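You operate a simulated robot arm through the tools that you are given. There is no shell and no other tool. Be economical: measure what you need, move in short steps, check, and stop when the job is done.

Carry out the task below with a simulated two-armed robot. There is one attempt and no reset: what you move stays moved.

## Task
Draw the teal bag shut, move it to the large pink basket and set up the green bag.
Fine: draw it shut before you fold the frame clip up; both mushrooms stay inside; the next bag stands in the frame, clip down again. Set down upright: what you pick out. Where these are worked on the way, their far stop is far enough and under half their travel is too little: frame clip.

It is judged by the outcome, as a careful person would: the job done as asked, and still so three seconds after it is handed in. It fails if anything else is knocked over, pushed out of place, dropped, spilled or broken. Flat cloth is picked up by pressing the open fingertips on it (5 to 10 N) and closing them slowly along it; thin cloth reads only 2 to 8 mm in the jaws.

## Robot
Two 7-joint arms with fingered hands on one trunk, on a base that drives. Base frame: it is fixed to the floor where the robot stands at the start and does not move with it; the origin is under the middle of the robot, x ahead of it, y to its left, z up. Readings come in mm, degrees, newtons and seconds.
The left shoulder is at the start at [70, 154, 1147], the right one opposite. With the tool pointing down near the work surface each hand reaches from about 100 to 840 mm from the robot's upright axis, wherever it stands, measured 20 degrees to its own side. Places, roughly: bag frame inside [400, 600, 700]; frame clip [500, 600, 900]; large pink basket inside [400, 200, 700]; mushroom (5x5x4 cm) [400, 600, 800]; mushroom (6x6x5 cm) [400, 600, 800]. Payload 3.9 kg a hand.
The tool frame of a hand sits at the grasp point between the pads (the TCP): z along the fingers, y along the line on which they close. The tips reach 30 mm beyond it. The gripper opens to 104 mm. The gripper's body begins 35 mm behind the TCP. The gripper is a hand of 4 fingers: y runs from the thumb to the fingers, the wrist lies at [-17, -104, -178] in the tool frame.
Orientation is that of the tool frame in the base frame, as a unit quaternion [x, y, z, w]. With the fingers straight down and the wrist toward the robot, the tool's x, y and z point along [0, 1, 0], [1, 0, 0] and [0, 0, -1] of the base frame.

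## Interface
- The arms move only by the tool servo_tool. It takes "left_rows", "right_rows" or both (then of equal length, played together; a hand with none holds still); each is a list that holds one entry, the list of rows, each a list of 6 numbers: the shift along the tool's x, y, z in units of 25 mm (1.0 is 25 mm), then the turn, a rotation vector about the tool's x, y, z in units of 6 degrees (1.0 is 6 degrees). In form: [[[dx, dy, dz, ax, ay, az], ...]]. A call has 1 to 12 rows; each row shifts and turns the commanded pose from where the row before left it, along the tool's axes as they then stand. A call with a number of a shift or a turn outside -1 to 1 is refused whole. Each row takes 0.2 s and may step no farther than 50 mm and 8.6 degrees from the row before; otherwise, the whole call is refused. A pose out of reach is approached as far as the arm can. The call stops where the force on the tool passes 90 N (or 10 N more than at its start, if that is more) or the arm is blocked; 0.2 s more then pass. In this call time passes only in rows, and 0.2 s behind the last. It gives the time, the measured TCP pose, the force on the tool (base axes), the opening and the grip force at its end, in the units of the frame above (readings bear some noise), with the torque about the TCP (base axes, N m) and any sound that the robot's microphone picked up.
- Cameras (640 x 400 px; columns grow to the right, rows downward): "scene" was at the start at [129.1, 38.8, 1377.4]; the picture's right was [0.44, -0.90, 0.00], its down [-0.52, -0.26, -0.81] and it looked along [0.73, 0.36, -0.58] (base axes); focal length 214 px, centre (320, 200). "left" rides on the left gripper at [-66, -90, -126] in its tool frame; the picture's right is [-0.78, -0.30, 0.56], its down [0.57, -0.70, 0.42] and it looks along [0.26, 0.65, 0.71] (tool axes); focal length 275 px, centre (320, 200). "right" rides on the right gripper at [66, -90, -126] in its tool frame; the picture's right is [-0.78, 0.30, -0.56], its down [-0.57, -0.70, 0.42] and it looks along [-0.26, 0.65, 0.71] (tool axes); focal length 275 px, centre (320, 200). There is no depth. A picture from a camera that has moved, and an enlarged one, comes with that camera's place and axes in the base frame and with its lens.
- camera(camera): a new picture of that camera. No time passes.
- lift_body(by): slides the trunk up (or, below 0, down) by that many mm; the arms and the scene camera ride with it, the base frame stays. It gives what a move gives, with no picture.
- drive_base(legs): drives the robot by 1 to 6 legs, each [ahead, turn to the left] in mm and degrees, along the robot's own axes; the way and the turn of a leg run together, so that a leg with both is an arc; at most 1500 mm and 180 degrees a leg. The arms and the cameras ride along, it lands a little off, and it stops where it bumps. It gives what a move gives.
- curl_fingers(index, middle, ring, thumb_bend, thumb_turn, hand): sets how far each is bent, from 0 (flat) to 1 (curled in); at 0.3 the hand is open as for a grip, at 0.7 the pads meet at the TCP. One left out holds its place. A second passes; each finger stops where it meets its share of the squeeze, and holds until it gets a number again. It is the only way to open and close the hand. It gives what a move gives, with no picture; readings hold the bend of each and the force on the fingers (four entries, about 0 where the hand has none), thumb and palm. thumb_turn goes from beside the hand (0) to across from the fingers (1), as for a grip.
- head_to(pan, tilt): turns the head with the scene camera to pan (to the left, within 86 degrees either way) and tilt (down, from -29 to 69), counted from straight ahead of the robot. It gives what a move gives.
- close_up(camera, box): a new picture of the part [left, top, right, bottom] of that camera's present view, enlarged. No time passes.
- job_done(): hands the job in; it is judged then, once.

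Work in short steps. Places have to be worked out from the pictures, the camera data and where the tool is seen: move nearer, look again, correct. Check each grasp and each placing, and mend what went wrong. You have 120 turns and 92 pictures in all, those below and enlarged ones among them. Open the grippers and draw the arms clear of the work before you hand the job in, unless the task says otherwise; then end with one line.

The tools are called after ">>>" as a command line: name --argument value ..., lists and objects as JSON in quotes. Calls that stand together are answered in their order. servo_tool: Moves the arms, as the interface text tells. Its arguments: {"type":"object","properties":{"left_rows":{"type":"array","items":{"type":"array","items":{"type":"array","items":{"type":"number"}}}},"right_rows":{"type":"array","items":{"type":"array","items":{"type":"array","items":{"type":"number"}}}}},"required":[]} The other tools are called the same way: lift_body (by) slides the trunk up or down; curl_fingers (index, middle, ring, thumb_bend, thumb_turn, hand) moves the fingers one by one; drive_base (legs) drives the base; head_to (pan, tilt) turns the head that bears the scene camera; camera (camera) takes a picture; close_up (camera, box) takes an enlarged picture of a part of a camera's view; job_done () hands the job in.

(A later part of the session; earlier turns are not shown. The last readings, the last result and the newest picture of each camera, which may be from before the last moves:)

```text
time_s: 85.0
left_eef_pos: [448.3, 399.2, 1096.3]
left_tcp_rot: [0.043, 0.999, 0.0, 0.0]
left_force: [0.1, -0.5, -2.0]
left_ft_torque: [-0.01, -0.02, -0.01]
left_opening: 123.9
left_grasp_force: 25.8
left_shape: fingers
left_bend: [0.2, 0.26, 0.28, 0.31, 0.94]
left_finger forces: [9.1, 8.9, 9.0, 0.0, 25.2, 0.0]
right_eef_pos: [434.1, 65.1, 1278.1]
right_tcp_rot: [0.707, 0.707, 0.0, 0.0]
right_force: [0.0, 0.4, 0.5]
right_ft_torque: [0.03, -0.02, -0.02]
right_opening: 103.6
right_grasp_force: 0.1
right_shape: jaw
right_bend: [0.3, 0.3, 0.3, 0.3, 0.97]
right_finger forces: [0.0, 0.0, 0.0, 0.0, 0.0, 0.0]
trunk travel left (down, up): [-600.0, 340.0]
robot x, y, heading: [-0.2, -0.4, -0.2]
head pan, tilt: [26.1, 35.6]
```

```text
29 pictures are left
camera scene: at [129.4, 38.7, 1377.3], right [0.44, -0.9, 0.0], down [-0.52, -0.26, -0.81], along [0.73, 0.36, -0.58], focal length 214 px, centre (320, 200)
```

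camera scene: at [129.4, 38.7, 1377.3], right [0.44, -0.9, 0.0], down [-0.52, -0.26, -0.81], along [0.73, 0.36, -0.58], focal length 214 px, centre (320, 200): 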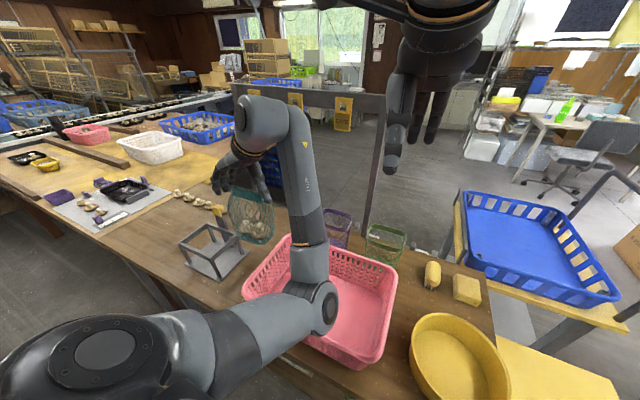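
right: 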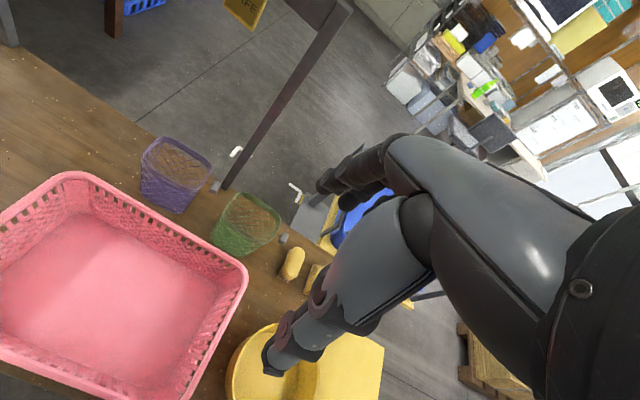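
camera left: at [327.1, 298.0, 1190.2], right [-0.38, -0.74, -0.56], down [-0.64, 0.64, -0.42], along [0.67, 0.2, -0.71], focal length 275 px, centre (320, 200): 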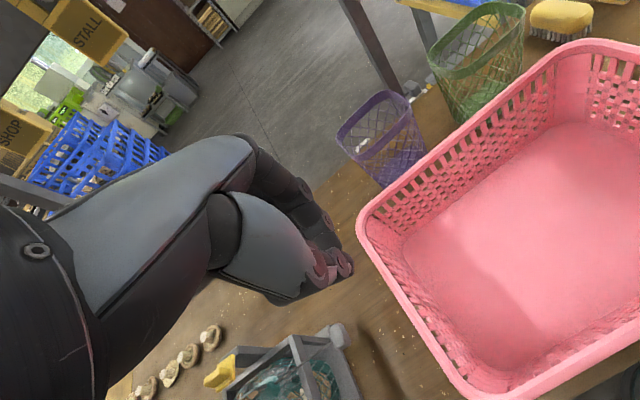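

To keep the low elbow away from the basket, I turn the hand (and bag) 48° clockwise here before going further.

>>> servo_tool --left_rows '[[[0, 0, 0, 0, 0, 0.7], [0, 0, 0, 0, 0, 0.9], [0, 0, 0, 0, 0, 0.9], [0, 0, 0, 0, 0, 0.9], [0, 0, 0, 0, 0, 0.9], [0, 0, 0, 0, 0, 0.9], [0, 0, 0, 0, 0, 0.9], [0, 0, 0, 0, 0, 0.9], [0, 0, 0, 0, 0, 0.9]]]'

>>> camera --camera "scene"

```text
time_s: 87.0
left_eef_pos: [449.1, 397.8, 1096.2]
left_tcp_rot: [0.442, 0.897, -0.001, 0.0]
left_force: [0.0, -0.5, -1.4]
left_ft_torque: [0.01, -0.04, 0.03]
left_opening: 123.7
left_grasp_force: 26.2
left_shape: fingers
left_bend: [0.2, 0.26, 0.28, 0.31, 0.94]
left_finger forces: [9.1, 8.9, 9.0, 0.1, 25.1, 0.0]
right_eef_pos: [433.4, 65.3, 1278.0]
right_tcp_rot: [0.707, 0.707, -0.001, 0.0]
right_force: [-0.2, -0.2, 0.1]
right_ft_torque: [-0.01, 0.03, 0.02]
right_opening: 103.9
right_grasp_force: 0.1
right_shape: jaw
right_bend: [0.3, 0.3, 0.3, 0.3, 0.97]
right_finger forces: [0.1, 0.0, 0.1, 0.0, 0.1, 0.0]
trunk travel left (down, up): [-600.0, 340.0]
robot x, y, heading: [2.2, 2.4, 0.0]
head pan, tilt: [26.1, 35.6]
```

```text
28 pictures are left
camera scene: at [129.2, 39.0, 1377.3], right [0.44, -0.9, 0.0], down [-0.52, -0.26, -0.81], along [0.73, 0.36, -0.58], focal length 214 px, centre (320, 200)
```

scene: 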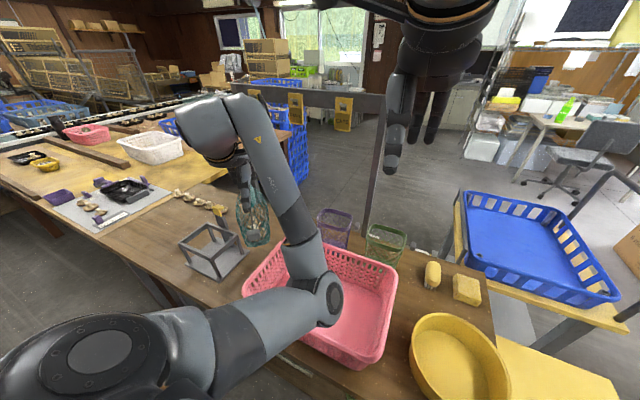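

The elbow is around z≈1030, well above the basket. I carry the bag over the basket at about [470, 235].

>>> servo_tool --left_rows '[[[-0.5, -0.3, 0, 0, 0, 0], [-0.74, -0.43, 0, 0, 0, 0], [-0.74, -0.43, 0, 0, 0, 0], [-0.74, -0.43, 0, 0, 0, 0], [-0.74, -0.43, 0, 0, 0, 0], [-0.74, -0.43, 0, 0, 0, 0], [-0.74, -0.43, 0, 0, 0, 0], [-0.74, -0.43, 0, 0, 0, 0]]]'

>>> camera --camera "scene"

```text
time_s: 89.0
left_eef_pos: [487.5, 287.7, 1103.5]
left_tcp_rot: [0.405, 0.913, 0.043, 0.001]
left_force: [-0.6, -0.1, -1.1]
left_ft_torque: [-0.01, -0.01, 0.01]
left_opening: 123.5
left_grasp_force: 26.3
left_shape: fingers
left_bend: [0.2, 0.26, 0.28, 0.31, 0.94]
left_finger forces: [8.9, 8.9, 9.0, 0.1, 25.1, 0.0]
left hand out of reach, approached as far as the arm can: row 6, 7, 8
right_eef_pos: [433.0, 64.5, 1276.9]
right_tcp_rot: [0.707, 0.707, 0.0, 0.0]
right_force: [-0.1, 0.2, -0.3]
right_ft_torque: [-0.01, 0.0, 0.0]
right_opening: 103.6
right_grasp_force: 0.1
right_shape: jaw
right_bend: [0.3, 0.3, 0.3, 0.3, 0.97]
right_finger forces: [0.0, 0.0, 0.0, 0.0, 0.0, 0.0]
trunk travel left (down, up): [-600.0, 340.0]
robot x, y, heading: [1.1, -0.2, -0.1]
head pan, tilt: [26.1, 35.6]
stopped in row 8 (left hand): the arm was blocked; the commanded pose is now the measured one
```

```text
27 pictures are left
camera scene: at [129.2, 39.4, 1377.3], right [0.44, -0.9, 0.0], down [-0.52, -0.26, -0.81], along [0.73, 0.36, -0.58], focal length 214 px, centre (320, 200)
```

scene: 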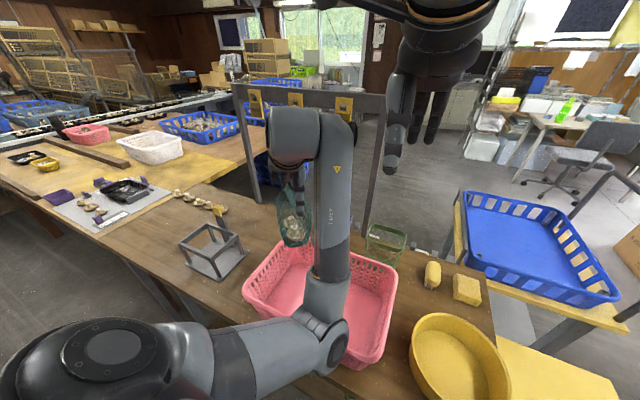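

The arm's limit is reached near y≈288 with a slight tilt. I back the base 50 mm and turn it 8° right so the bag comes over the basket centre.

>>> drive_base --legs '[[-50, -8]]'

>>> camera --camera "scene"

```text
time_s: 90.0
left_eef_pos: [476.7, 219.5, 1101.1]
left_tcp_rot: [0.468, 0.883, 0.044, 0.004]
left_force: [0.2, 0.6, -1.2]
left_ft_torque: [0.0, -0.02, 0.0]
left_opening: 123.6
left_grasp_force: 25.7
left_shape: fingers
left_bend: [0.2, 0.26, 0.28, 0.31, 0.94]
left_finger forces: [9.0, 9.1, 8.9, 0.0, 24.9, 0.0]
right_eef_pos: [391.7, 6.7, 1277.9]
right_tcp_rot: [0.755, 0.655, 0.0, 0.0]
right_force: [-1.0, -1.1, 0.6]
right_ft_torque: [0.01, -0.02, 0.01]
right_opening: 103.6
right_grasp_force: 0.1
right_shape: jaw
right_bend: [0.3, 0.3, 0.3, 0.3, 0.97]
right_finger forces: [0.0, 0.0, 0.0, 0.0, 0.1, 0.1]
trunk travel left (down, up): [-600.0, 340.0]
robot x, y, heading: [-48.7, -0.0, -7.9]
head pan, tilt: [26.1, 35.6]
```

```text
26 pictures are left
camera scene: at [86.2, 23.9, 1377.2], right [0.31, -0.95, 0.0], down [-0.55, -0.18, -0.81], along [0.77, 0.25, -0.58], focal length 214 px, centre (320, 200)
```

scene: 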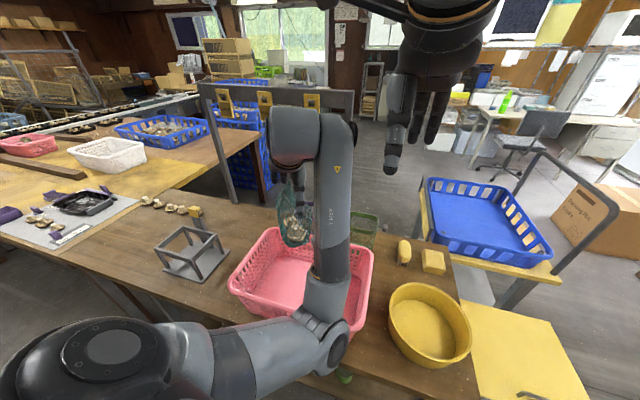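

The bag is over the basket interior. I level the hand and descend 130 mm.

>>> servo_tool --left_rows '[[[0.2, -0.25, 0, 0.4, -0.17, 0], [0.2, -0.25, 0, 0.38, -0.16, 0], [0, 0, 0.6, 0, 0, 0], [0, 0, 0.75, 0, 0, 0], [0, 0, 0.75, 0, 0, 0], [0, 0, 0.75, 0, 0, 0], [0, 0, 0.75, 0, 0, 0], [0, 0, 0.75, 0, 0, 0], [0, 0, 0.75, 0, 0, 0]]]'

>>> camera --camera "scene"

```text
time_s: 91.4
left_eef_pos: [465.3, 263.9, 1065.9]
left_tcp_rot: [0.43, 0.901, 0.059, 0.004]
left_force: [0.1, -0.1, -1.1]
left_ft_torque: [0.0, 0.01, 0.03]
left_opening: 123.5
left_grasp_force: 25.6
left_shape: fingers
left_bend: [0.2, 0.26, 0.28, 0.31, 0.94]
left_finger forces: [8.9, 9.0, 9.0, 0.0, 24.9, 0.0]
right_eef_pos: [389.4, 9.0, 1277.4]
right_tcp_rot: [0.755, 0.656, 0.0, 0.0]
right_force: [1.0, 0.2, 1.0]
right_ft_torque: [0.0, 0.01, 0.01]
right_opening: 103.6
right_grasp_force: 0.0
right_shape: jaw
right_bend: [0.3, 0.3, 0.3, 0.3, 0.97]
right_finger forces: [0.1, 0.0, 0.0, 0.0, 0.0, 0.0]
trunk travel left (down, up): [-600.0, 340.0]
robot x, y, heading: [-48.1, 5.3, -8.1]
head pan, tilt: [26.1, 35.6]
stopped in row 6 (left hand): the arm was blocked; the commanded pose is now the measured one
```

```text
25 pictures are left
camera scene: at [85.2, 24.5, 1377.3], right [0.31, -0.95, 0.0], down [-0.55, -0.18, -0.81], along [0.77, 0.25, -0.58], focal length 214 px, centre (320, 200)
```

scene: 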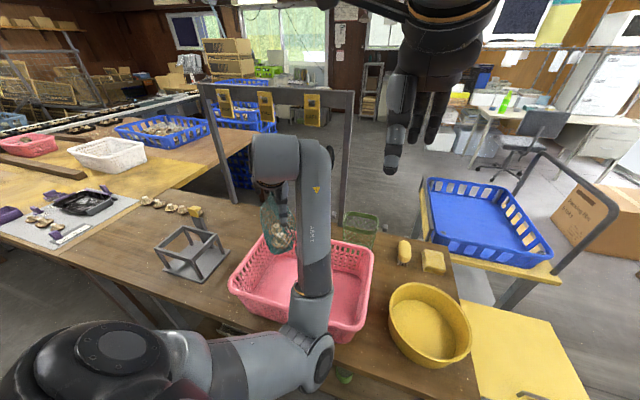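

The wrist orientation limits this arm pose. I move the hand back out, level it, and turn it to the comfortable forward heading; afterwards I'll turn the base to bring the bag over the basket.

>>> servo_tool --left_rows '[[[0.4, 0.12, -0.3, 0.2, -0.08, 0], [0.81, 0.25, -0.32, 0.21, -0.09, 0], [0.81, 0.25, -0.32, 0.21, -0.09, 0], [0.81, 0.25, -0.32, 0.21, -0.09, 0], [0.81, 0.25, -0.32, 0.21, -0.08, 0], [0.4, 0.12, -0.2, 0, 0, 0.5], [0, 0, 0, 0, 0, 0.9], [0, 0, 0, 0, 0, 0.9], [0, 0, 0, 0, 0, 0.9], [0, 0, 0, 0, 0, 0.9], [0, 0, 0, 0, 0, 0.9], [0, 0, 0, 0, 0, 0.9]]]'

```text
time_s: 94.0
left_eef_pos: [422.6, 357.6, 1113.4]
left_tcp_rot: [0.686, 0.727, -0.001, 0.002]
left_force: [-0.3, -0.2, -0.2]
left_ft_torque: [0.0, -0.03, -0.01]
left_opening: 123.3
left_grasp_force: 25.0
left_shape: fingers
left_bend: [0.2, 0.26, 0.28, 0.31, 0.94]
left_finger forces: [8.8, 8.9, 8.8, 0.0, 24.4, 0.0]
right_eef_pos: [389.4, 6.2, 1277.9]
right_tcp_rot: [0.756, 0.655, 0.0, 0.0]
right_force: [-0.1, 0.2, 0.3]
right_ft_torque: [0.01, 0.03, 0.0]
right_opening: 103.6
right_grasp_force: 0.1
right_shape: jaw
right_bend: [0.3, 0.3, 0.3, 0.3, 0.97]
right_finger forces: [0.0, 0.0, 0.0, 0.0, 0.0, 0.0]
trunk travel left (down, up): [-600.0, 340.0]
robot x, y, heading: [-51.4, 3.3, -8.2]
head pan, tilt: [26.1, 35.6]
```

Level and comfortable. Now I turn the base 18° right while backing 40 mm, which puts the bag over about [470, 205].

>>> drive_base --legs '[[-40, -18]]'

>>> camera --camera "scene"

```text
time_s: 95.4
left_eef_pos: [472.7, 203.0, 1113.0]
left_tcp_rot: [0.794, 0.608, -0.001, 0.001]
left_force: [-0.1, -0.3, -0.6]
left_ft_torque: [0.0, 0.0, 0.04]
left_opening: 123.3
left_grasp_force: 25.6
left_shape: fingers
left_bend: [0.2, 0.26, 0.28, 0.31, 0.94]
left_finger forces: [8.7, 8.9, 8.8, 0.1, 24.3, 0.1]
right_eef_pos: [329.7, -119.2, 1278.6]
right_tcp_rot: [0.85, 0.526, -0.001, 0.001]
right_force: [-0.8, -0.5, 0.7]
right_ft_torque: [-0.03, 0.0, 0.01]
right_opening: 104.0
right_grasp_force: 0.1
right_shape: jaw
right_bend: [0.3, 0.3, 0.3, 0.3, 0.97]
right_finger forces: [0.0, 0.0, 0.0, 0.0, 0.1, 0.0]
trunk travel left (down, up): [-600.0, 340.0]
robot x, y, heading: [-84.3, 18.2, -26.1]
head pan, tilt: [26.1, 35.6]
```

```text
24 pictures are left
camera scene: at [46.1, -6.2, 1377.3], right [-0.01, -1.0, 0.0], down [-0.58, 0.0, -0.81], along [0.81, -0.01, -0.58], focal length 214 px, centre (320, 200)
```

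scene: 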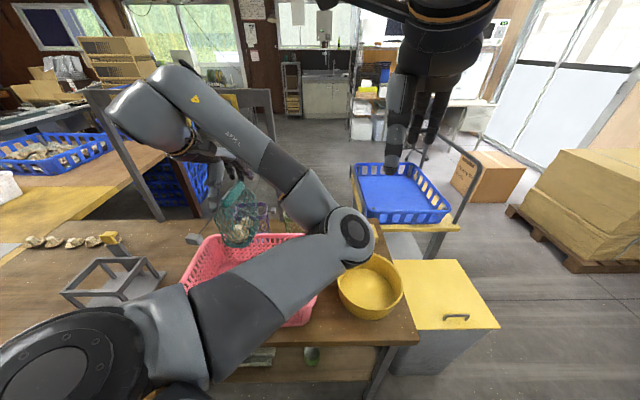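

The bag hangs over the basket (TCP [473, 203]). I descend 165 mm, then check.

>>> servo_tool --left_rows '[[[0, 0, 0.6, 0, 0, 0], [0, 0, 0.75, 0, 0, 0], [0, 0, 0.75, 0, 0, 0], [0, 0, 0.75, 0, 0, 0], [0, 0, 0.75, 0, 0, 0], [0, 0, 0.75, 0, 0, 0], [0, 0, 0.75, 0, 0, 0], [0, 0, 0.75, 0, 0, 0], [0, 0, 0.75, 0, 0, 0]]]'

>>> camera --camera "scene"

```text
time_s: 97.6
left_eef_pos: [476.8, 232.6, 966.0]
left_tcp_rot: [0.773, 0.634, 0.025, 0.004]
left_force: [1.0, 0.2, -1.0]
left_ft_torque: [0.01, 0.02, -0.01]
left_opening: 123.0
left_grasp_force: 25.6
left_shape: fingers
left_bend: [0.2, 0.26, 0.28, 0.31, 0.94]
left_finger forces: [8.7, 8.7, 8.9, 0.0, 24.4, 0.0]
right_eef_pos: [329.1, -119.2, 1278.5]
right_tcp_rot: [0.85, 0.527, 0.0, 0.0]
right_force: [-0.2, 0.1, 0.3]
right_ft_torque: [-0.03, 0.03, 0.01]
right_opening: 103.5
right_grasp_force: 0.1
right_shape: jaw
right_bend: [0.3, 0.3, 0.3, 0.3, 0.97]
right_finger forces: [0.1, 0.1, 0.1, 0.0, 0.0, 0.1]
trunk travel left (down, up): [-600.0, 340.0]
robot x, y, heading: [-90.8, 17.1, -26.1]
head pan, tilt: [26.1, 35.6]
stopped in row 9 (left hand): the arm was blocked; the commanded pose is now the measured one
```

```text
23 pictures are left
camera scene: at [45.4, -7.1, 1377.3], right [-0.01, -1.0, 0.0], down [-0.58, 0.0, -0.81], along [0.81, 0.0, -0.58], focal length 214 px, centre (320, 200)
```

scene: 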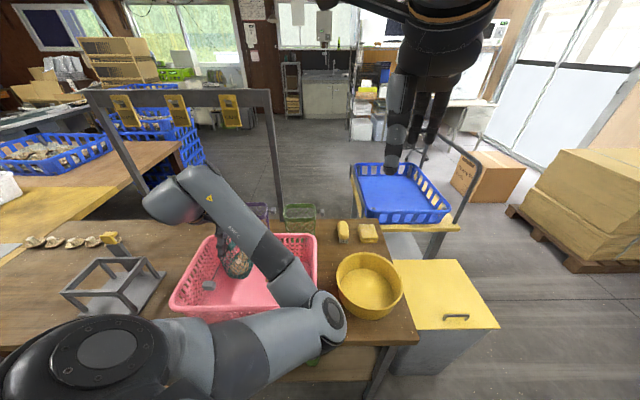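

The arm is blocked again in this elbow pose. The grasp pose (robot-frame [426, 592], hand heading 85°) is known to work at low height, so I return to it at height and will move the base instead.

>>> servo_tool --left_rows '[[[0, 0, -0.8, 0.06, -0.05, 0], [0, 0, -1, 0.06, -0.05, 0], [0, 0, -1, 0.06, -0.05, 0], [0, 0, -1, 0.06, -0.05, 0], [0, 0, -1, 0.06, -0.06, 0], [0, 0, -1, 0.06, -0.06, 0], [0.94, 0.325, -0.3, 0, 0, 0], [0.94, 0.325, -0.3, 0, 0, 0], [0.94, 0.325, 0, 0, 0, 0], [0.94, 0.325, 0, 0, 0, 0], [0.94, 0.325, 0, 0, 0, 0], [0.94, 0.325, 0, 0, 0, 0]]]'

>>> servo_tool --left_rows '[[[0, 0, 0, 0, 0, -0.7], [0, 0, 0, 0, 0, -1], [0, 0, 0, 0, 0, -1], [0, 0, 0, 0, 0, -1], [0, 0, 0, 0, 0, -1], [0, 0, 0, 0, 0, -1], [0, 0, 0, 0, 0, -1], [0, 0, 0, 0, 0, -1], [0, 0, 0, 0, 0, -1], [0, 0, 0, 0, 0, -1], [0, 0, 0, 0, 0, -1], [0, 0, 0, 0, 0, -0.8]]]'

>>> drive_base --legs '[[-195, 0], [0, -19]]'

>>> camera --camera "scene"

```text
time_s: 100.2
left_eef_pos: [550.7, 359.7, 1123.4]
left_tcp_rot: [0.774, 0.633, -0.003, 0.0]
left_force: [-0.4, 0.2, -1.5]
left_ft_torque: [0.01, -0.03, 0.02]
left_opening: 122.6
left_grasp_force: 24.1
left_shape: fingers
left_bend: [0.2, 0.26, 0.28, 0.31, 0.94]
left_finger forces: [8.6, 8.7, 8.5, 0.1, 23.7, 0.1]
right_eef_pos: [329.5, -117.8, 1277.2]
right_tcp_rot: [0.85, 0.527, -0.001, 0.001]
right_force: [0.2, 0.7, 0.4]
right_ft_torque: [-0.03, -0.01, 0.03]
right_opening: 103.7
right_grasp_force: 0.0
right_shape: jaw
right_bend: [0.3, 0.3, 0.3, 0.3, 0.97]
right_finger forces: [0.0, 0.1, 0.1, 0.0, 0.0, 0.1]
trunk travel left (down, up): [-600.0, 340.0]
robot x, y, heading: [-88.5, 14.9, -26.3]
head pan, tilt: [26.1, 35.6]
```

```text
time_s: 102.8
left_eef_pos: [549.7, 360.0, 1123.6]
left_tcp_rot: [0.279, 0.96, 0.0, -0.001]
left_force: [-0.2, 0.5, -0.4]
left_ft_torque: [0.02, 0.0, -0.02]
left_opening: 122.9
left_grasp_force: 24.3
left_shape: fingers
left_bend: [0.2, 0.26, 0.28, 0.31, 0.94]
left_finger forces: [8.4, 8.8, 8.5, 0.0, 23.6, 0.1]
right_eef_pos: [329.5, -118.8, 1278.5]
right_tcp_rot: [0.85, 0.527, 0.0, -0.001]
right_force: [-0.4, -0.4, 0.5]
right_ft_torque: [0.0, 0.0, 0.02]
right_opening: 103.6
right_grasp_force: 0.2
right_shape: jaw
right_bend: [0.3, 0.3, 0.3, 0.3, 0.97]
right_finger forces: [0.0, 0.0, 0.0, 0.0, 0.0, 0.0]
trunk travel left (down, up): [-600.0, 340.0]
robot x, y, heading: [-86.8, 17.7, -26.3]
head pan, tilt: [26.1, 35.6]
```

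```text
time_s: 105.4
left_eef_pos: [447.2, 228.5, 1123.5]
left_tcp_rot: [0.429, 0.903, -0.001, -0.002]
left_force: [-0.9, 0.2, -1.4]
left_ft_torque: [-0.04, 0.0, -0.02]
left_opening: 123.1
left_grasp_force: 25.2
left_shape: fingers
left_bend: [0.2, 0.26, 0.28, 0.31, 0.94]
left_finger forces: [8.5, 8.9, 8.5, 0.0, 23.5, 0.0]
right_eef_pos: [87.0, -154.9, 1277.6]
right_tcp_rot: [0.923, 0.384, 0.0, 0.001]
right_force: [0.4, 1.1, 0.8]
right_ft_torque: [0.03, 0.03, 0.01]
right_opening: 103.9
right_grasp_force: 0.0
right_shape: jaw
right_bend: [0.3, 0.3, 0.3, 0.3, 0.97]
right_finger forces: [0.0, 0.1, 0.0, 0.1, 0.1, 0.0]
trunk travel left (down, up): [-600.0, 340.0]
robot x, y, heading: [-267.3, 103.4, -44.8]
head pan, tilt: [26.1, 35.6]
```

```text
22 pictures are left
camera scene: at [-146.9, 41.9, 1377.3], right [-0.32, -0.95, 0.0], down [-0.55, 0.19, -0.81], along [0.77, -0.26, -0.58], focal length 214 px, centre (320, 200)
```

scene: 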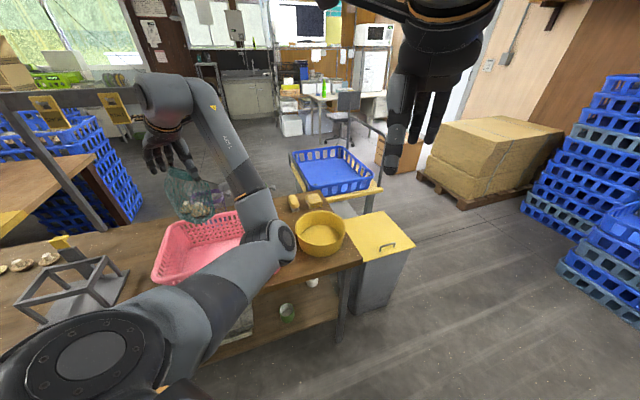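

The bag is at [447, 228] over the basket, in the workable pose. I descend 180 mm.

>>> servo_tool --left_rows '[[[0, 0, 0.6, 0, 0, 0], [0, 0, 0.8, 0, 0, 0], [0, 0, 0.8, 0, 0, 0], [0, 0, 0.8, 0, 0, 0], [0, 0, 0.8, 0, 0, 0], [0, 0, 0.8, 0, 0, 0], [0, 0, 0.8, 0, 0, 0], [0, 0, 0.8, 0, 0, 0], [0, 0, 0.8, 0, 0, 0]]]'

>>> camera --camera "scene"

```text
time_s: 107.4
left_eef_pos: [445.9, 229.2, 947.1]
left_tcp_rot: [0.429, 0.903, -0.001, 0.0]
left_force: [0.0, 0.0, -1.4]
left_ft_torque: [-0.04, 0.02, 0.0]
left_opening: 122.5
left_grasp_force: 25.2
left_shape: fingers
left_bend: [0.2, 0.26, 0.28, 0.31, 0.94]
left_finger forces: [8.3, 8.7, 8.4, 0.1, 23.3, 0.1]
right_eef_pos: [85.2, -155.6, 1279.3]
right_tcp_rot: [0.923, 0.384, 0.0, 0.0]
right_force: [-0.4, -0.8, -0.4]
right_ft_torque: [0.03, 0.04, 0.03]
right_opening: 103.9
right_grasp_force: 0.2
right_shape: jaw
right_bend: [0.3, 0.3, 0.3, 0.3, 0.97]
right_finger forces: [0.0, 0.0, 0.1, 0.0, 0.1, 0.1]
trunk travel left (down, up): [-600.0, 340.0]
robot x, y, heading: [-266.8, 104.0, -44.9]
head pan, tilt: [26.1, 35.6]
```

```text
21 pictures are left
camera scene: at [-147.7, 41.3, 1377.4], right [-0.32, -0.95, 0.0], down [-0.55, 0.19, -0.81], along [0.77, -0.26, -0.58], focal length 214 px, centre (320, 200)
```

scene: 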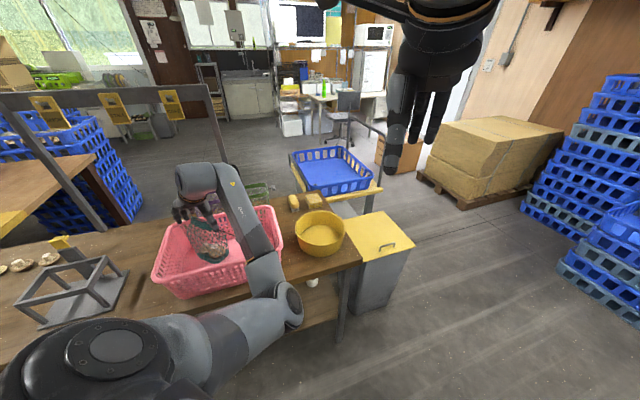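

Now inside the basket. I lower slowly toward the floor.

>>> servo_tool --left_rows '[[[0, 0, 0.35, 0, 0, 0], [0, 0, 0.35, 0, 0, 0], [0, 0, 0.35, 0, 0, 0], [0, 0, 0.3, 0, 0, 0]]]'

>>> servo_tool --left_rows '[[[0, 0, 0.15, 0, 0, 0], [0, 0, 0.1, 0, 0, 0]]]'

```text
time_s: 108.4
left_eef_pos: [445.9, 229.8, 914.0]
left_tcp_rot: [0.43, 0.903, -0.001, -0.001]
left_force: [-0.6, -0.3, -0.8]
left_ft_torque: [0.01, -0.05, 0.04]
left_opening: 122.5
left_grasp_force: 24.6
left_shape: fingers
left_bend: [0.2, 0.26, 0.28, 0.31, 0.94]
left_finger forces: [8.3, 8.7, 8.4, 0.0, 23.3, 0.1]
right_eef_pos: [85.7, -154.9, 1277.9]
right_tcp_rot: [0.923, 0.384, 0.0, 0.0]
right_force: [0.5, 0.4, -0.5]
right_ft_torque: [-0.02, 0.0, 0.01]
right_opening: 104.0
right_grasp_force: 0.1
right_shape: jaw
right_bend: [0.3, 0.3, 0.3, 0.3, 0.97]
right_finger forces: [0.0, 0.1, 0.1, 0.0, 0.0, 0.0]
trunk travel left (down, up): [-600.0, 340.0]
robot x, y, heading: [-269.8, 100.5, -44.7]
head pan, tilt: [26.1, 35.6]
```

```text
time_s: 109.0
left_eef_pos: [446.7, 230.2, 908.7]
left_tcp_rot: [0.43, 0.903, -0.001, -0.001]
left_force: [-0.9, 0.8, -0.5]
left_ft_torque: [-0.01, -0.01, -0.03]
left_opening: 122.7
left_grasp_force: 24.5
left_shape: fingers
left_bend: [0.2, 0.26, 0.28, 0.31, 0.94]
left_finger forces: [8.4, 8.7, 8.5, 0.0, 23.5, 0.0]
right_eef_pos: [85.7, -154.1, 1277.9]
right_tcp_rot: [0.923, 0.385, 0.001, 0.0]
right_force: [-0.4, -0.5, 1.4]
right_ft_torque: [0.01, -0.04, -0.01]
right_opening: 103.7
right_grasp_force: 0.1
right_shape: jaw
right_bend: [0.3, 0.3, 0.3, 0.3, 0.97]
right_finger forces: [0.0, 0.0, 0.0, 0.1, 0.1, 0.0]
trunk travel left (down, up): [-600.0, 340.0]
robot x, y, heading: [-263.7, 103.5, -44.9]
head pan, tilt: [26.1, 35.6]
```

No floor contact yet at 909; I continue in 4 mm steps.

>>> servo_tool --left_rows '[[[0, 0, 0.16, 0, 0, 0]]]'

>>> servo_tool --left_rows '[[[0, 0, 0.16, 0, 0, 0]]]'

>>> servo_tool --left_rows '[[[0, 0, 0.14, 0, 0, 0]]]'

```text
time_s: 109.4
left_eef_pos: [444.2, 229.4, 906.7]
left_tcp_rot: [0.429, 0.903, 0.0, 0.002]
left_force: [1.1, 2.8, 9.3]
left_ft_torque: [-0.14, 0.09, -0.02]
left_opening: 123.2
left_grasp_force: 26.9
left_shape: fingers
left_bend: [0.2, 0.26, 0.28, 0.31, 0.94]
left_finger forces: [9.7, 8.8, 9.5, 0.0, 25.8, 0.0]
right_eef_pos: [82.8, -154.5, 1279.1]
right_tcp_rot: [0.923, 0.384, 0.001, 0.002]
right_force: [-0.7, -0.6, -1.0]
right_ft_torque: [-0.01, 0.01, -0.03]
right_opening: 103.5
right_grasp_force: 0.1
right_shape: jaw
right_bend: [0.3, 0.3, 0.3, 0.3, 0.97]
right_finger forces: [0.1, 0.0, 0.1, 0.0, 0.0, 0.0]
trunk travel left (down, up): [-600.0, 340.0]
robot x, y, heading: [-268.0, 103.9, -44.8]
head pan, tilt: [26.1, 35.6]
```

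```text
time_s: 109.8
left_eef_pos: [441.4, 232.1, 904.4]
left_tcp_rot: [0.428, 0.904, 0.002, 0.003]
left_force: [0.4, 7.6, 24.3]
left_ft_torque: [-0.29, 0.16, -0.06]
left_opening: 123.7
left_grasp_force: 28.6
left_shape: fingers
left_bend: [0.2, 0.26, 0.28, 0.31, 0.95]
left_finger forces: [10.5, 9.2, 11.1, 0.0, 27.4, 0.0]
right_eef_pos: [82.1, -153.6, 1281.0]
right_tcp_rot: [0.923, 0.385, 0.002, 0.002]
right_force: [0.6, 0.0, -0.1]
right_ft_torque: [-0.03, 0.02, -0.05]
right_opening: 103.9
right_grasp_force: 0.0
right_shape: jaw
right_bend: [0.3, 0.3, 0.3, 0.3, 0.97]
right_finger forces: [0.0, 0.1, 0.0, 0.1, 0.0, 0.0]
trunk travel left (down, up): [-600.0, 340.0]
robot x, y, heading: [-268.7, 105.6, -44.7]
head pan, tilt: [26.1, 35.6]
```

```text
time_s: 110.2
left_eef_pos: [441.9, 229.9, 904.3]
left_tcp_rot: [0.429, 0.903, 0.004, 0.005]
left_force: [3.9, 10.9, 37.5]
left_ft_torque: [-0.16, 0.13, 0.1]
left_opening: 124.1
left_grasp_force: 28.9
left_shape: fingers
left_bend: [0.2, 0.26, 0.28, 0.31, 0.96]
left_finger forces: [11.7, 9.2, 11.2, 0.0, 26.2, 0.0]
right_eef_pos: [79.4, -153.8, 1280.2]
right_tcp_rot: [0.924, 0.383, 0.003, 0.0]
right_force: [-0.6, -0.3, 0.9]
right_ft_torque: [0.02, 0.02, 0.04]
right_opening: 103.8
right_grasp_force: 0.0
right_shape: jaw
right_bend: [0.3, 0.3, 0.3, 0.3, 0.97]
right_finger forces: [0.0, 0.0, 0.0, 0.1, 0.0, 0.1]
trunk travel left (down, up): [-600.0, 340.0]
robot x, y, heading: [-268.0, 103.6, -44.8]
head pan, tilt: [26.1, 35.6]
```

The bag stands on the basket floor. I ease off 8 mm of press and open the fingers gradually.

>>> servo_tool --left_rows '[[[0, 0, -0.3, 0, 0, 0]]]'

>>> curl_fingers --hand "left" --index 0.18 --middle 0.2 --ring 0.2 --thumb_bend 0.22

>>> curl_fingers --hand "left" --index 0.1 --middle 0.1 --ring 0.1 --thumb_bend 0.12

>>> servo_tool --left_rows '[[[0, 0, -0.4, 0, 0, 0], [0, 0, -0.6, 0, 0, 0], [0, 0, -0.8, 0, 0, 0], [0, 0, -0.8, 0, 0, 0], [0, 0, -0.8, 0, 0, 0], [0, 0, -0.8, 0, 0, 0], [0, 0, -0.8, 0, 0, 0], [0, 0, -0.8, 0, 0, 0], [0, 0, -0.8, 0, 0, 0]]]'

>>> close_up --camera "scene" --box '[130, 170, 290, 300]'

```text
time_s: 110.6
left_eef_pos: [441.6, 229.5, 905.4]
left_tcp_rot: [0.429, 0.903, -0.001, 0.001]
left_force: [3.1, 11.0, 22.1]
left_ft_torque: [0.18, -0.26, 0.11]
left_opening: 123.9
left_grasp_force: 28.1
left_shape: fingers
left_bend: [0.19, 0.26, 0.27, 0.32, 0.96]
left_finger forces: [11.5, 9.6, 11.0, 0.1, 22.9, 0.0]
right_eef_pos: [82.4, -153.5, 1279.3]
right_tcp_rot: [0.923, 0.384, 0.0, 0.001]
right_force: [-0.6, 0.4, 1.0]
right_ft_torque: [-0.05, 0.04, -0.01]
right_opening: 103.8
right_grasp_force: 0.0
right_shape: jaw
right_bend: [0.3, 0.3, 0.3, 0.3, 0.97]
right_finger forces: [0.0, 0.0, 0.0, 0.1, 0.1, 0.0]
trunk travel left (down, up): [-600.0, 340.0]
robot x, y, heading: [-268.8, 103.0, -44.7]
head pan, tilt: [26.1, 35.6]
```

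```text
time_s: 111.6
left_eef_pos: [445.0, 228.6, 902.8]
left_tcp_rot: [0.429, 0.903, -0.001, -0.002]
left_force: [0.0, 0.5, 0.4]
left_ft_torque: [-0.04, 0.02, 0.0]
left_opening: 130.2
left_grasp_force: 0.8
left_shape: fingers
left_bend: [0.18, 0.2, 0.2, 0.2, 0.97]
left_finger forces: [0.6, 0.1, 0.1, 0.0, 0.9, 0.0]
right_eef_pos: [84.6, -155.1, 1278.2]
right_tcp_rot: [0.924, 0.383, 0.0, 0.0]
right_force: [0.5, 0.2, -0.2]
right_ft_torque: [-0.04, 0.0, -0.02]
right_opening: 103.7
right_grasp_force: 0.1
right_shape: jaw
right_bend: [0.3, 0.3, 0.3, 0.3, 0.97]
right_finger forces: [0.0, 0.0, 0.1, 0.0, 0.0, 0.0]
trunk travel left (down, up): [-600.0, 340.0]
robot x, y, heading: [-267.4, 105.6, -44.9]
head pan, tilt: [26.1, 35.6]
```

```text
time_s: 112.6
left_eef_pos: [443.4, 228.5, 904.0]
left_tcp_rot: [0.429, 0.903, -0.001, -0.001]
left_force: [0.4, 0.0, -0.4]
left_ft_torque: [0.01, 0.02, -0.02]
left_opening: 144.8
left_grasp_force: 0.1
left_shape: fingers
left_bend: [0.1, 0.1, 0.1, 0.12, 0.97]
left_finger forces: [0.1, 0.0, 0.0, 0.0, 0.0, 0.1]
right_eef_pos: [86.2, -155.4, 1277.8]
right_tcp_rot: [0.923, 0.384, 0.0, 0.0]
right_force: [-0.4, 0.8, -0.3]
right_ft_torque: [-0.02, -0.01, 0.0]
right_opening: 103.8
right_grasp_force: 0.0
right_shape: jaw
right_bend: [0.3, 0.3, 0.3, 0.3, 0.97]
right_finger forces: [0.0, 0.0, 0.0, 0.1, 0.1, 0.0]
trunk travel left (down, up): [-600.0, 340.0]
robot x, y, heading: [-265.8, 105.9, -44.5]
head pan, tilt: [26.1, 35.6]
```

```text
time_s: 114.6
left_eef_pos: [445.6, 229.0, 1067.2]
left_tcp_rot: [0.429, 0.903, -0.001, -0.002]
left_force: [0.1, -0.2, 0.1]
left_ft_torque: [0.01, -0.02, 0.02]
left_opening: 144.7
left_grasp_force: 0.0
left_shape: fingers
left_bend: [0.1, 0.1, 0.1, 0.12, 0.97]
left_finger forces: [0.1, 0.0, 0.0, 0.0, 0.0, 0.0]
right_eef_pos: [85.3, -155.1, 1278.5]
right_tcp_rot: [0.923, 0.385, 0.0, 0.0]
right_force: [-1.2, 0.1, 0.0]
right_ft_torque: [0.0, -0.01, 0.01]
right_opening: 103.5
right_grasp_force: 0.1
right_shape: jaw
right_bend: [0.3, 0.3, 0.3, 0.3, 0.97]
right_finger forces: [0.0, 0.0, 0.0, 0.0, 0.0, 0.1]
trunk travel left (down, up): [-600.0, 340.0]
robot x, y, heading: [-265.9, 101.2, -44.7]
head pan, tilt: [26.1, 35.6]
```

```text
3.08 times, centred on (210, 235) of scene
camera zoom: at [-148.2, 41.3, 1377.3], right [-0.32, -0.95, 0.0], down [-0.55, 0.19, -0.81], along [0.77, -0.26, -0.58], focal length 660 px, centre (658, 92)
```

zoom: 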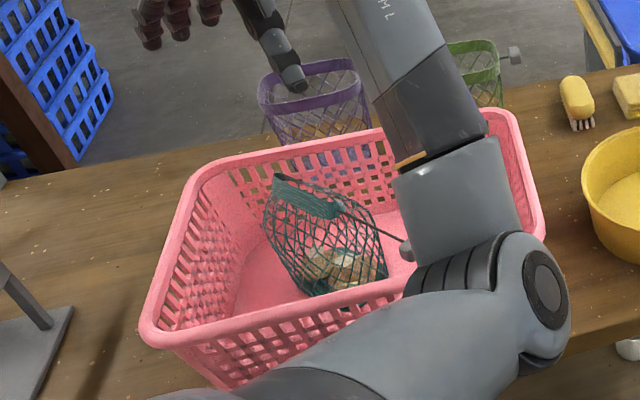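

The teal bag stands upright in the basket with both mushrooms. Next I turn the left hand back to its forward heading here (reversing the earlier turn), then drive so the green bag near [652, 64] comes into reach.

>>> servo_tool --left_rows '[[[0, 0, -0.8, 0, 0, 0.8], [0, 0, -0.8, 0, 0, 1], [0, 0, 0, 0, 0, 1], [0, 0, 0, 0, 0, 1], [0, 0, 0, 0, 0, 1], [0, 0, 0, 0, 0, 1], [0, 0, 0, 0, 0, 1], [0, 0, 0, 0, 0, 1], [0, 0, 0, 0, 0, 1], [0, 0, 0, 0, 0, 1], [0, 0, 0, 0, 0, 1], [0, 0, 0, 0, 0, 1]]]'

>>> drive_base --legs '[[0, 16], [213, 0], [0, 9]]'

>>> camera --camera "scene"

```text
time_s: 117.2
left_eef_pos: [445.6, 230.2, 1110.0]
left_tcp_rot: [0.874, 0.486, -0.001, 0.0]
left_force: [0.2, -0.4, -0.7]
left_ft_torque: [-0.02, 0.03, 0.01]
left_opening: 144.6
left_grasp_force: 0.1
left_shape: fingers
left_bend: [0.1, 0.1, 0.1, 0.12, 0.97]
left_finger forces: [0.0, 0.1, 0.1, 0.0, 0.1, 0.0]
right_eef_pos: [85.9, -155.1, 1278.5]
right_tcp_rot: [0.923, 0.384, 0.0, 0.0]
right_force: [0.0, 0.1, -1.1]
right_ft_torque: [0.0, 0.02, 0.0]
right_opening: 103.6
right_grasp_force: 0.0
right_shape: jaw
right_bend: [0.3, 0.3, 0.3, 0.3, 0.97]
right_finger forces: [0.0, 0.0, 0.0, 0.0, 0.0, 0.1]
trunk travel left (down, up): [-600.0, 340.0]
robot x, y, heading: [-266.2, 104.8, -44.4]
head pan, tilt: [26.1, 35.6]
```

```text
time_s: 120.5
left_eef_pos: [516.0, 411.4, 1108.6]
left_tcp_rot: [0.749, 0.662, -0.002, 0.0]
left_force: [-0.3, 0.1, -0.3]
left_ft_torque: [0.01, 0.02, 0.0]
left_opening: 145.0
left_grasp_force: 0.0
left_shape: fingers
left_bend: [0.1, 0.1, 0.1, 0.12, 0.97]
left_finger forces: [0.0, 0.0, 0.1, 0.1, 0.1, 0.0]
right_eef_pos: [350.2, -89.7, 1277.1]
right_tcp_rot: [0.82, 0.572, -0.001, 0.0]
right_force: [1.3, -0.4, -0.2]
right_ft_torque: [0.01, 0.02, 0.0]
right_opening: 103.5
right_grasp_force: 0.1
right_shape: jaw
right_bend: [0.3, 0.3, 0.3, 0.3, 0.97]
right_finger forces: [0.1, 0.1, 0.0, 0.0, 0.0, 0.0]
trunk travel left (down, up): [-600.0, 340.0]
robot x, y, heading: [-81.3, 0.8, -20.5]
head pan, tilt: [26.1, 35.6]
```

```text
19 pictures are left
camera scene: at [55.4, -8.4, 1377.3], right [0.1, -0.99, 0.0], down [-0.58, -0.06, -0.81], along [0.81, 0.08, -0.58], focal length 214 px, centre (320, 200)
```

scene: 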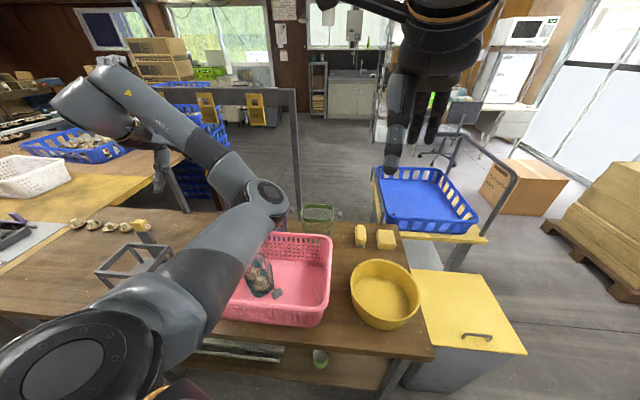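

The base is placed. I swing the left hand at height toward a spot above the green bag's near rim to see whether this arm pose reaches it.

>>> servo_tool --left_rows '[[[-0.95, 0.33, 0, 0, 0, 0], [-0.95, 0.33, 0, 0, 0, 0], [-0.95, 0.33, 0, 0, 0, 0], [-0.95, 0.33, 0, 0, 0, 0], [-0.95, 0.33, 0, 0, 0, 0], [-0.95, 0.33, 0, 0, 0, 0], [-0.95, 0.33, 0, 0, 0, 0], [-0.95, 0.33, 0, 0, 0, 0], [-0.95, 0.33, 0, 0, 0, 0], [-0.95, 0.33, 0, 0, 0, 0], [-0.95, 0.33, 0, 0, 0, 0], [-0.95, 0.33, 0, 0, 0, -0.6]]]'

>>> servo_tool --left_rows '[[[-0.85, 0.2, 0, 0, 0, -0.6], [-0.8, 0.1, 0, 0, 0, 0], [0, 0, 0.7, 0, 0, 0], [0, 0, 0.7, 0, 0, 0], [0, 0, 0.7, 0, 0, 0], [0, 0, 0.7, 0, 0, 0]]]'

>>> camera --camera "scene"

```text
time_s: 123.1
left_eef_pos: [576.8, 115.0, 1110.6]
left_tcp_rot: [0.728, 0.686, -0.002, 0.0]
left_force: [-0.8, -0.5, 0.2]
left_ft_torque: [0.01, 0.01, -0.01]
left_opening: 144.6
left_grasp_force: 0.1
left_shape: fingers
left_bend: [0.1, 0.1, 0.1, 0.12, 0.97]
left_finger forces: [0.0, 0.0, 0.1, 0.1, 0.0, 0.0]
right_eef_pos: [349.6, -89.5, 1278.0]
right_tcp_rot: [0.82, 0.572, 0.0, -0.001]
right_force: [-0.6, 0.2, -0.3]
right_ft_torque: [0.02, 0.0, -0.01]
right_opening: 103.6
right_grasp_force: 0.0
right_shape: jaw
right_bend: [0.3, 0.3, 0.3, 0.3, 0.97]
right_finger forces: [0.0, 0.0, 0.1, 0.1, 0.0, 0.0]
trunk travel left (down, up): [-600.0, 340.0]
robot x, y, heading: [-80.6, -0.5, -19.9]
head pan, tilt: [26.1, 35.6]
```

```text
time_s: 124.5
left_eef_pos: [582.4, 71.9, 1038.1]
left_tcp_rot: [0.707, 0.708, -0.001, 0.0]
left_force: [-0.5, -0.5, -0.4]
left_ft_torque: [0.0, 0.01, -0.03]
left_opening: 144.8
left_grasp_force: 0.0
left_shape: fingers
left_bend: [0.1, 0.1, 0.1, 0.12, 0.97]
left_finger forces: [0.0, 0.0, 0.1, 0.0, 0.1, 0.0]
right_eef_pos: [348.8, -88.7, 1278.0]
right_tcp_rot: [0.82, 0.572, 0.0, 0.0]
right_force: [0.2, -0.3, -0.2]
right_ft_torque: [0.03, 0.0, 0.0]
right_opening: 103.9
right_grasp_force: 0.0
right_shape: jaw
right_bend: [0.3, 0.3, 0.3, 0.3, 0.97]
right_finger forces: [0.0, 0.1, 0.1, 0.0, 0.0, 0.0]
trunk travel left (down, up): [-600.0, 340.0]
robot x, y, heading: [-80.9, 1.1, -20.0]
head pan, tilt: [26.1, 35.6]
```

```text
18 pictures are left
camera scene: at [54.8, -7.6, 1377.4], right [0.1, -0.99, 0.0], down [-0.58, -0.06, -0.81], along [0.81, 0.08, -0.58], focal length 214 px, centre (320, 200)
```

scene: 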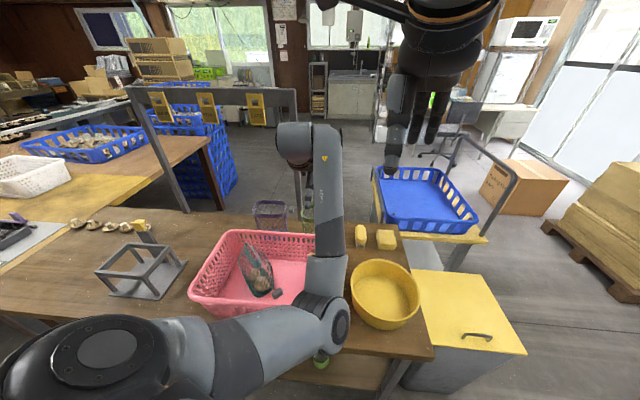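

Reachable. The teal bag in the basket looks slanted, so I check it closely, along with the green bag from the left camera.

>>> close_up --camera "scene" --box '[185, 220, 315, 320]'

>>> camera --camera "left"

```text
4.00 times, centred on (250, 270) of scene
camera zoom: at [54.8, -7.6, 1377.4], right [0.1, -0.99, 0.0], down [-0.58, -0.06, -0.81], along [0.81, 0.08, -0.58], focal length 858 px, centre (600, -80)
```

zoom: 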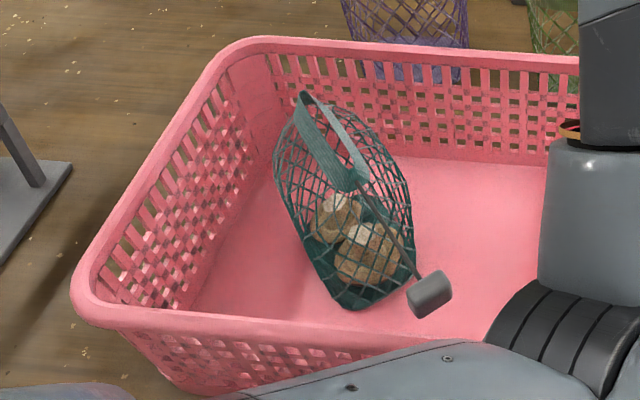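

```text
16 pictures are left
camera left: at [494.1, 5.8, 1164.2], right [-0.29, -0.78, -0.56], down [-0.7, 0.57, -0.42], along [0.65, 0.27, -0.71], focal length 275 px, centre (320, 200)
```

left: 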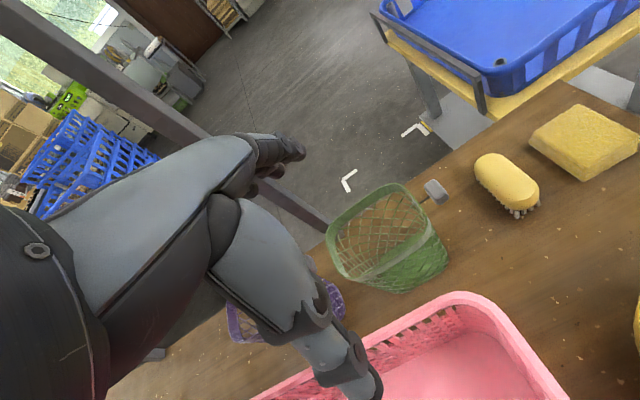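

The teal bag stands upright (leaning only by perspective). The green rim centre is [652, 62, 885] with its near wall at x≈626; I set a 40 mm opening and come down with thumb outside and fingers inside that wall.

>>> curl_fingers --hand "left" --index 0.55 --middle 0.55 --ring 0.55 --thumb_bend 0.55

>>> servo_tool --left_rows '[[[-0.2, 0.9, 0, 0, 0, 0], [-0.2, 0.86, 0, 0, 0, 0], [0, 0, 0.9, 0, 0, 0], [0, 0, 0.9, 0, 0, 0], [0, 0, 0.9, 0, 0, 0], [0, 0, 0.9, 0, 0, 0]]]'

>>> camera --camera "left"

```text
time_s: 125.5
left_eef_pos: [583.6, 71.4, 1038.9]
left_tcp_rot: [0.706, 0.708, -0.001, 0.001]
left_force: [0.8, -0.3, 0.0]
left_ft_torque: [0.0, -0.01, 0.01]
left_opening: 40.9
left_grasp_force: 0.1
left_shape: fingers
left_bend: [0.55, 0.55, 0.55, 0.55, 0.97]
left_finger forces: [0.1, 0.0, 0.0, 0.0, 0.0, 0.0]
right_eef_pos: [348.7, -88.2, 1278.2]
right_tcp_rot: [0.82, 0.572, 0.0, 0.0]
right_force: [-0.7, -0.3, -0.5]
right_ft_torque: [0.0, 0.0, 0.01]
right_opening: 103.7
right_grasp_force: 0.1
right_shape: jaw
right_bend: [0.3, 0.3, 0.3, 0.3, 0.97]
right_finger forces: [0.0, 0.1, 0.1, 0.0, 0.1, 0.1]
trunk travel left (down, up): [-600.0, 340.0]
robot x, y, heading: [-77.4, 2.0, -20.1]
head pan, tilt: [26.1, 35.6]
```

```text
time_s: 126.9
left_eef_pos: [625.6, 61.2, 950.7]
left_tcp_rot: [0.706, 0.708, -0.002, -0.001]
left_force: [0.1, -0.1, 0.9]
left_ft_torque: [0.0, -0.02, -0.04]
left_opening: 41.0
left_grasp_force: 0.1
left_shape: fingers
left_bend: [0.55, 0.55, 0.55, 0.55, 0.97]
left_finger forces: [0.0, 0.0, 0.1, 0.0, 0.0, 0.1]
right_eef_pos: [349.6, -88.5, 1277.8]
right_tcp_rot: [0.82, 0.572, 0.0, 0.0]
right_force: [-0.5, -0.5, 0.7]
right_ft_torque: [0.0, 0.0, -0.02]
right_opening: 103.7
right_grasp_force: 0.1
right_shape: jaw
right_bend: [0.3, 0.3, 0.3, 0.3, 0.97]
right_finger forces: [0.0, 0.1, 0.0, 0.0, 0.1, 0.0]
trunk travel left (down, up): [-600.0, 340.0]
robot x, y, heading: [-81.3, 1.2, -20.0]
head pan, tilt: [26.1, 35.6]
```

```text
15 pictures are left
camera left: at [537.7, -4.3, 1074.9], right [-0.3, -0.78, -0.56], down [-0.7, 0.57, -0.42], along [0.65, 0.27, -0.72], focal length 275 px, centre (320, 200)
```

left: 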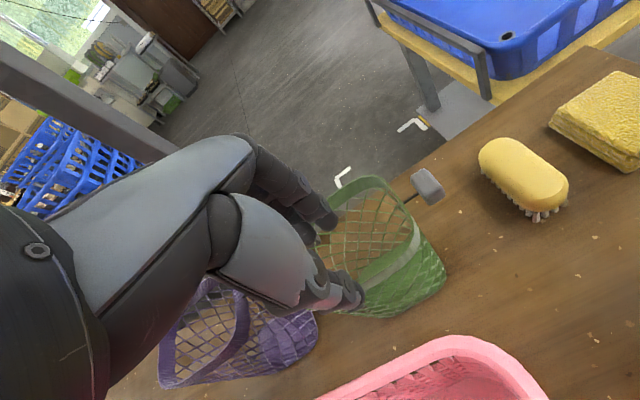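

Thumb and fingers straddle the near wall in this view. I descend in two steps, watching the force.

>>> servo_tool --left_rows '[[[0, 0, 0.6, 0, 0, 0], [0, 0, 0.6, 0, 0, 0]]]'

>>> servo_tool --left_rows '[[[0, 0, 0.5, 0, 0, 0], [0, 0, 0.5, 0, 0, 0]]]'

```text
time_s: 127.5
left_eef_pos: [629.0, 63.2, 919.4]
left_tcp_rot: [0.707, 0.708, -0.001, 0.0]
left_force: [-0.1, 0.1, 1.0]
left_ft_torque: [-0.03, -0.01, 0.02]
left_opening: 41.4
left_grasp_force: 0.1
left_shape: fingers
left_bend: [0.55, 0.55, 0.55, 0.55, 0.97]
left_finger forces: [0.0, 0.0, 0.0, 0.0, 0.1, 0.0]
right_eef_pos: [348.0, -87.9, 1277.8]
right_tcp_rot: [0.82, 0.572, 0.0, 0.0]
right_force: [-0.7, -0.2, 0.4]
right_ft_torque: [0.01, 0.0, 0.0]
right_opening: 104.0
right_grasp_force: 0.0
right_shape: jaw
right_bend: [0.3, 0.3, 0.3, 0.3, 0.97]
right_finger forces: [0.1, 0.1, 0.0, 0.0, 0.0, 0.0]
trunk travel left (down, up): [-600.0, 340.0]
robot x, y, heading: [-77.6, 0.4, -20.1]
head pan, tilt: [26.1, 35.6]
```

```text
time_s: 128.1
left_eef_pos: [629.2, 64.1, 895.4]
left_tcp_rot: [0.707, 0.707, -0.001, 0.0]
left_force: [-1.1, 0.2, -0.5]
left_ft_torque: [0.0, -0.02, 0.01]
left_opening: 41.3
left_grasp_force: 0.1
left_shape: fingers
left_bend: [0.55, 0.55, 0.55, 0.55, 0.97]
left_finger forces: [0.1, 0.1, 0.0, 0.1, 0.0, 0.0]
right_eef_pos: [348.6, -87.7, 1278.0]
right_tcp_rot: [0.82, 0.572, 0.001, -0.001]
right_force: [-0.4, 0.4, -0.6]
right_ft_torque: [-0.02, 0.01, 0.01]
right_opening: 103.6
right_grasp_force: 0.0
right_shape: jaw
right_bend: [0.3, 0.3, 0.3, 0.3, 0.97]
right_finger forces: [0.0, 0.0, 0.0, 0.0, 0.1, 0.0]
trunk travel left (down, up): [-600.0, 340.0]
robot x, y, heading: [-78.1, -2.2, -20.3]
head pan, tilt: [26.1, 35.6]
```

No contact down to z 895, so the wall should be between the tips. I close on the hem.

>>> curl_fingers --hand "left" --index 0.64 --middle 0.64 --ring 0.64 --thumb_bend 0.64

>>> curl_fingers --hand "left" --index 0.8 --middle 0.8 --ring 0.8 --thumb_bend 0.75

>>> camera --camera "left"

```text
time_s: 129.1
left_eef_pos: [629.7, 64.7, 896.4]
left_tcp_rot: [0.706, 0.708, -0.001, 0.0]
left_force: [0.2, 0.2, 0.1]
left_ft_torque: [0.01, -0.02, -0.03]
left_opening: 18.6
left_grasp_force: 0.3
left_shape: fingers
left_bend: [0.64, 0.64, 0.64, 0.64, 0.97]
left_finger forces: [0.0, 0.0, 0.0, 0.0, 0.2, 0.1]
right_eef_pos: [349.5, -88.7, 1277.5]
right_tcp_rot: [0.82, 0.572, 0.0, -0.001]
right_force: [-0.1, -0.1, -0.3]
right_ft_torque: [-0.01, 0.0, 0.01]
right_opening: 103.6
right_grasp_force: 0.0
right_shape: jaw
right_bend: [0.3, 0.3, 0.3, 0.3, 0.97]
right_finger forces: [0.0, 0.1, 0.0, 0.0, 0.0, 0.0]
trunk travel left (down, up): [-600.0, 340.0]
robot x, y, heading: [-80.0, -0.7, -20.2]
head pan, tilt: [26.1, 35.6]
```

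```text
time_s: 130.1
left_eef_pos: [628.9, 65.1, 894.4]
left_tcp_rot: [0.706, 0.708, -0.001, 0.0]
left_force: [-1.0, -0.8, -0.3]
left_ft_torque: [0.02, 0.04, 0.03]
left_opening: 1.9
left_grasp_force: 11.9
left_shape: fingers
left_bend: [0.76, 0.8, 0.8, 0.7, 0.94]
left_finger forces: [9.0, 3.1, 0.0, 0.1, 12.5, 0.0]
right_eef_pos: [348.9, -88.1, 1277.6]
right_tcp_rot: [0.82, 0.572, 0.0, 0.001]
right_force: [0.3, 0.3, -0.4]
right_ft_torque: [-0.03, 0.0, -0.02]
right_opening: 103.6
right_grasp_force: 0.1
right_shape: jaw
right_bend: [0.3, 0.3, 0.3, 0.3, 0.97]
right_finger forces: [0.0, 0.0, 0.0, 0.0, 0.0, 0.0]
trunk travel left (down, up): [-600.0, 340.0]
robot x, y, heading: [-80.0, -0.6, -20.3]
head pan, tilt: [26.1, 35.6]
```

```text
14 pictures are left
camera left: at [540.4, -1.3, 1020.6], right [-0.3, -0.78, -0.56], down [-0.7, 0.57, -0.42], along [0.65, 0.27, -0.72], focal length 275 px, centre (320, 200)
```

left: 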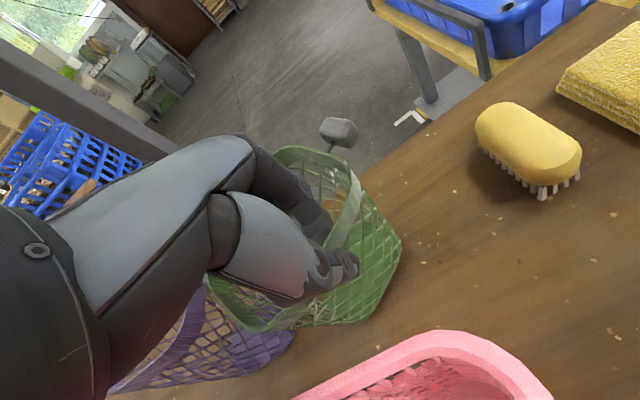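

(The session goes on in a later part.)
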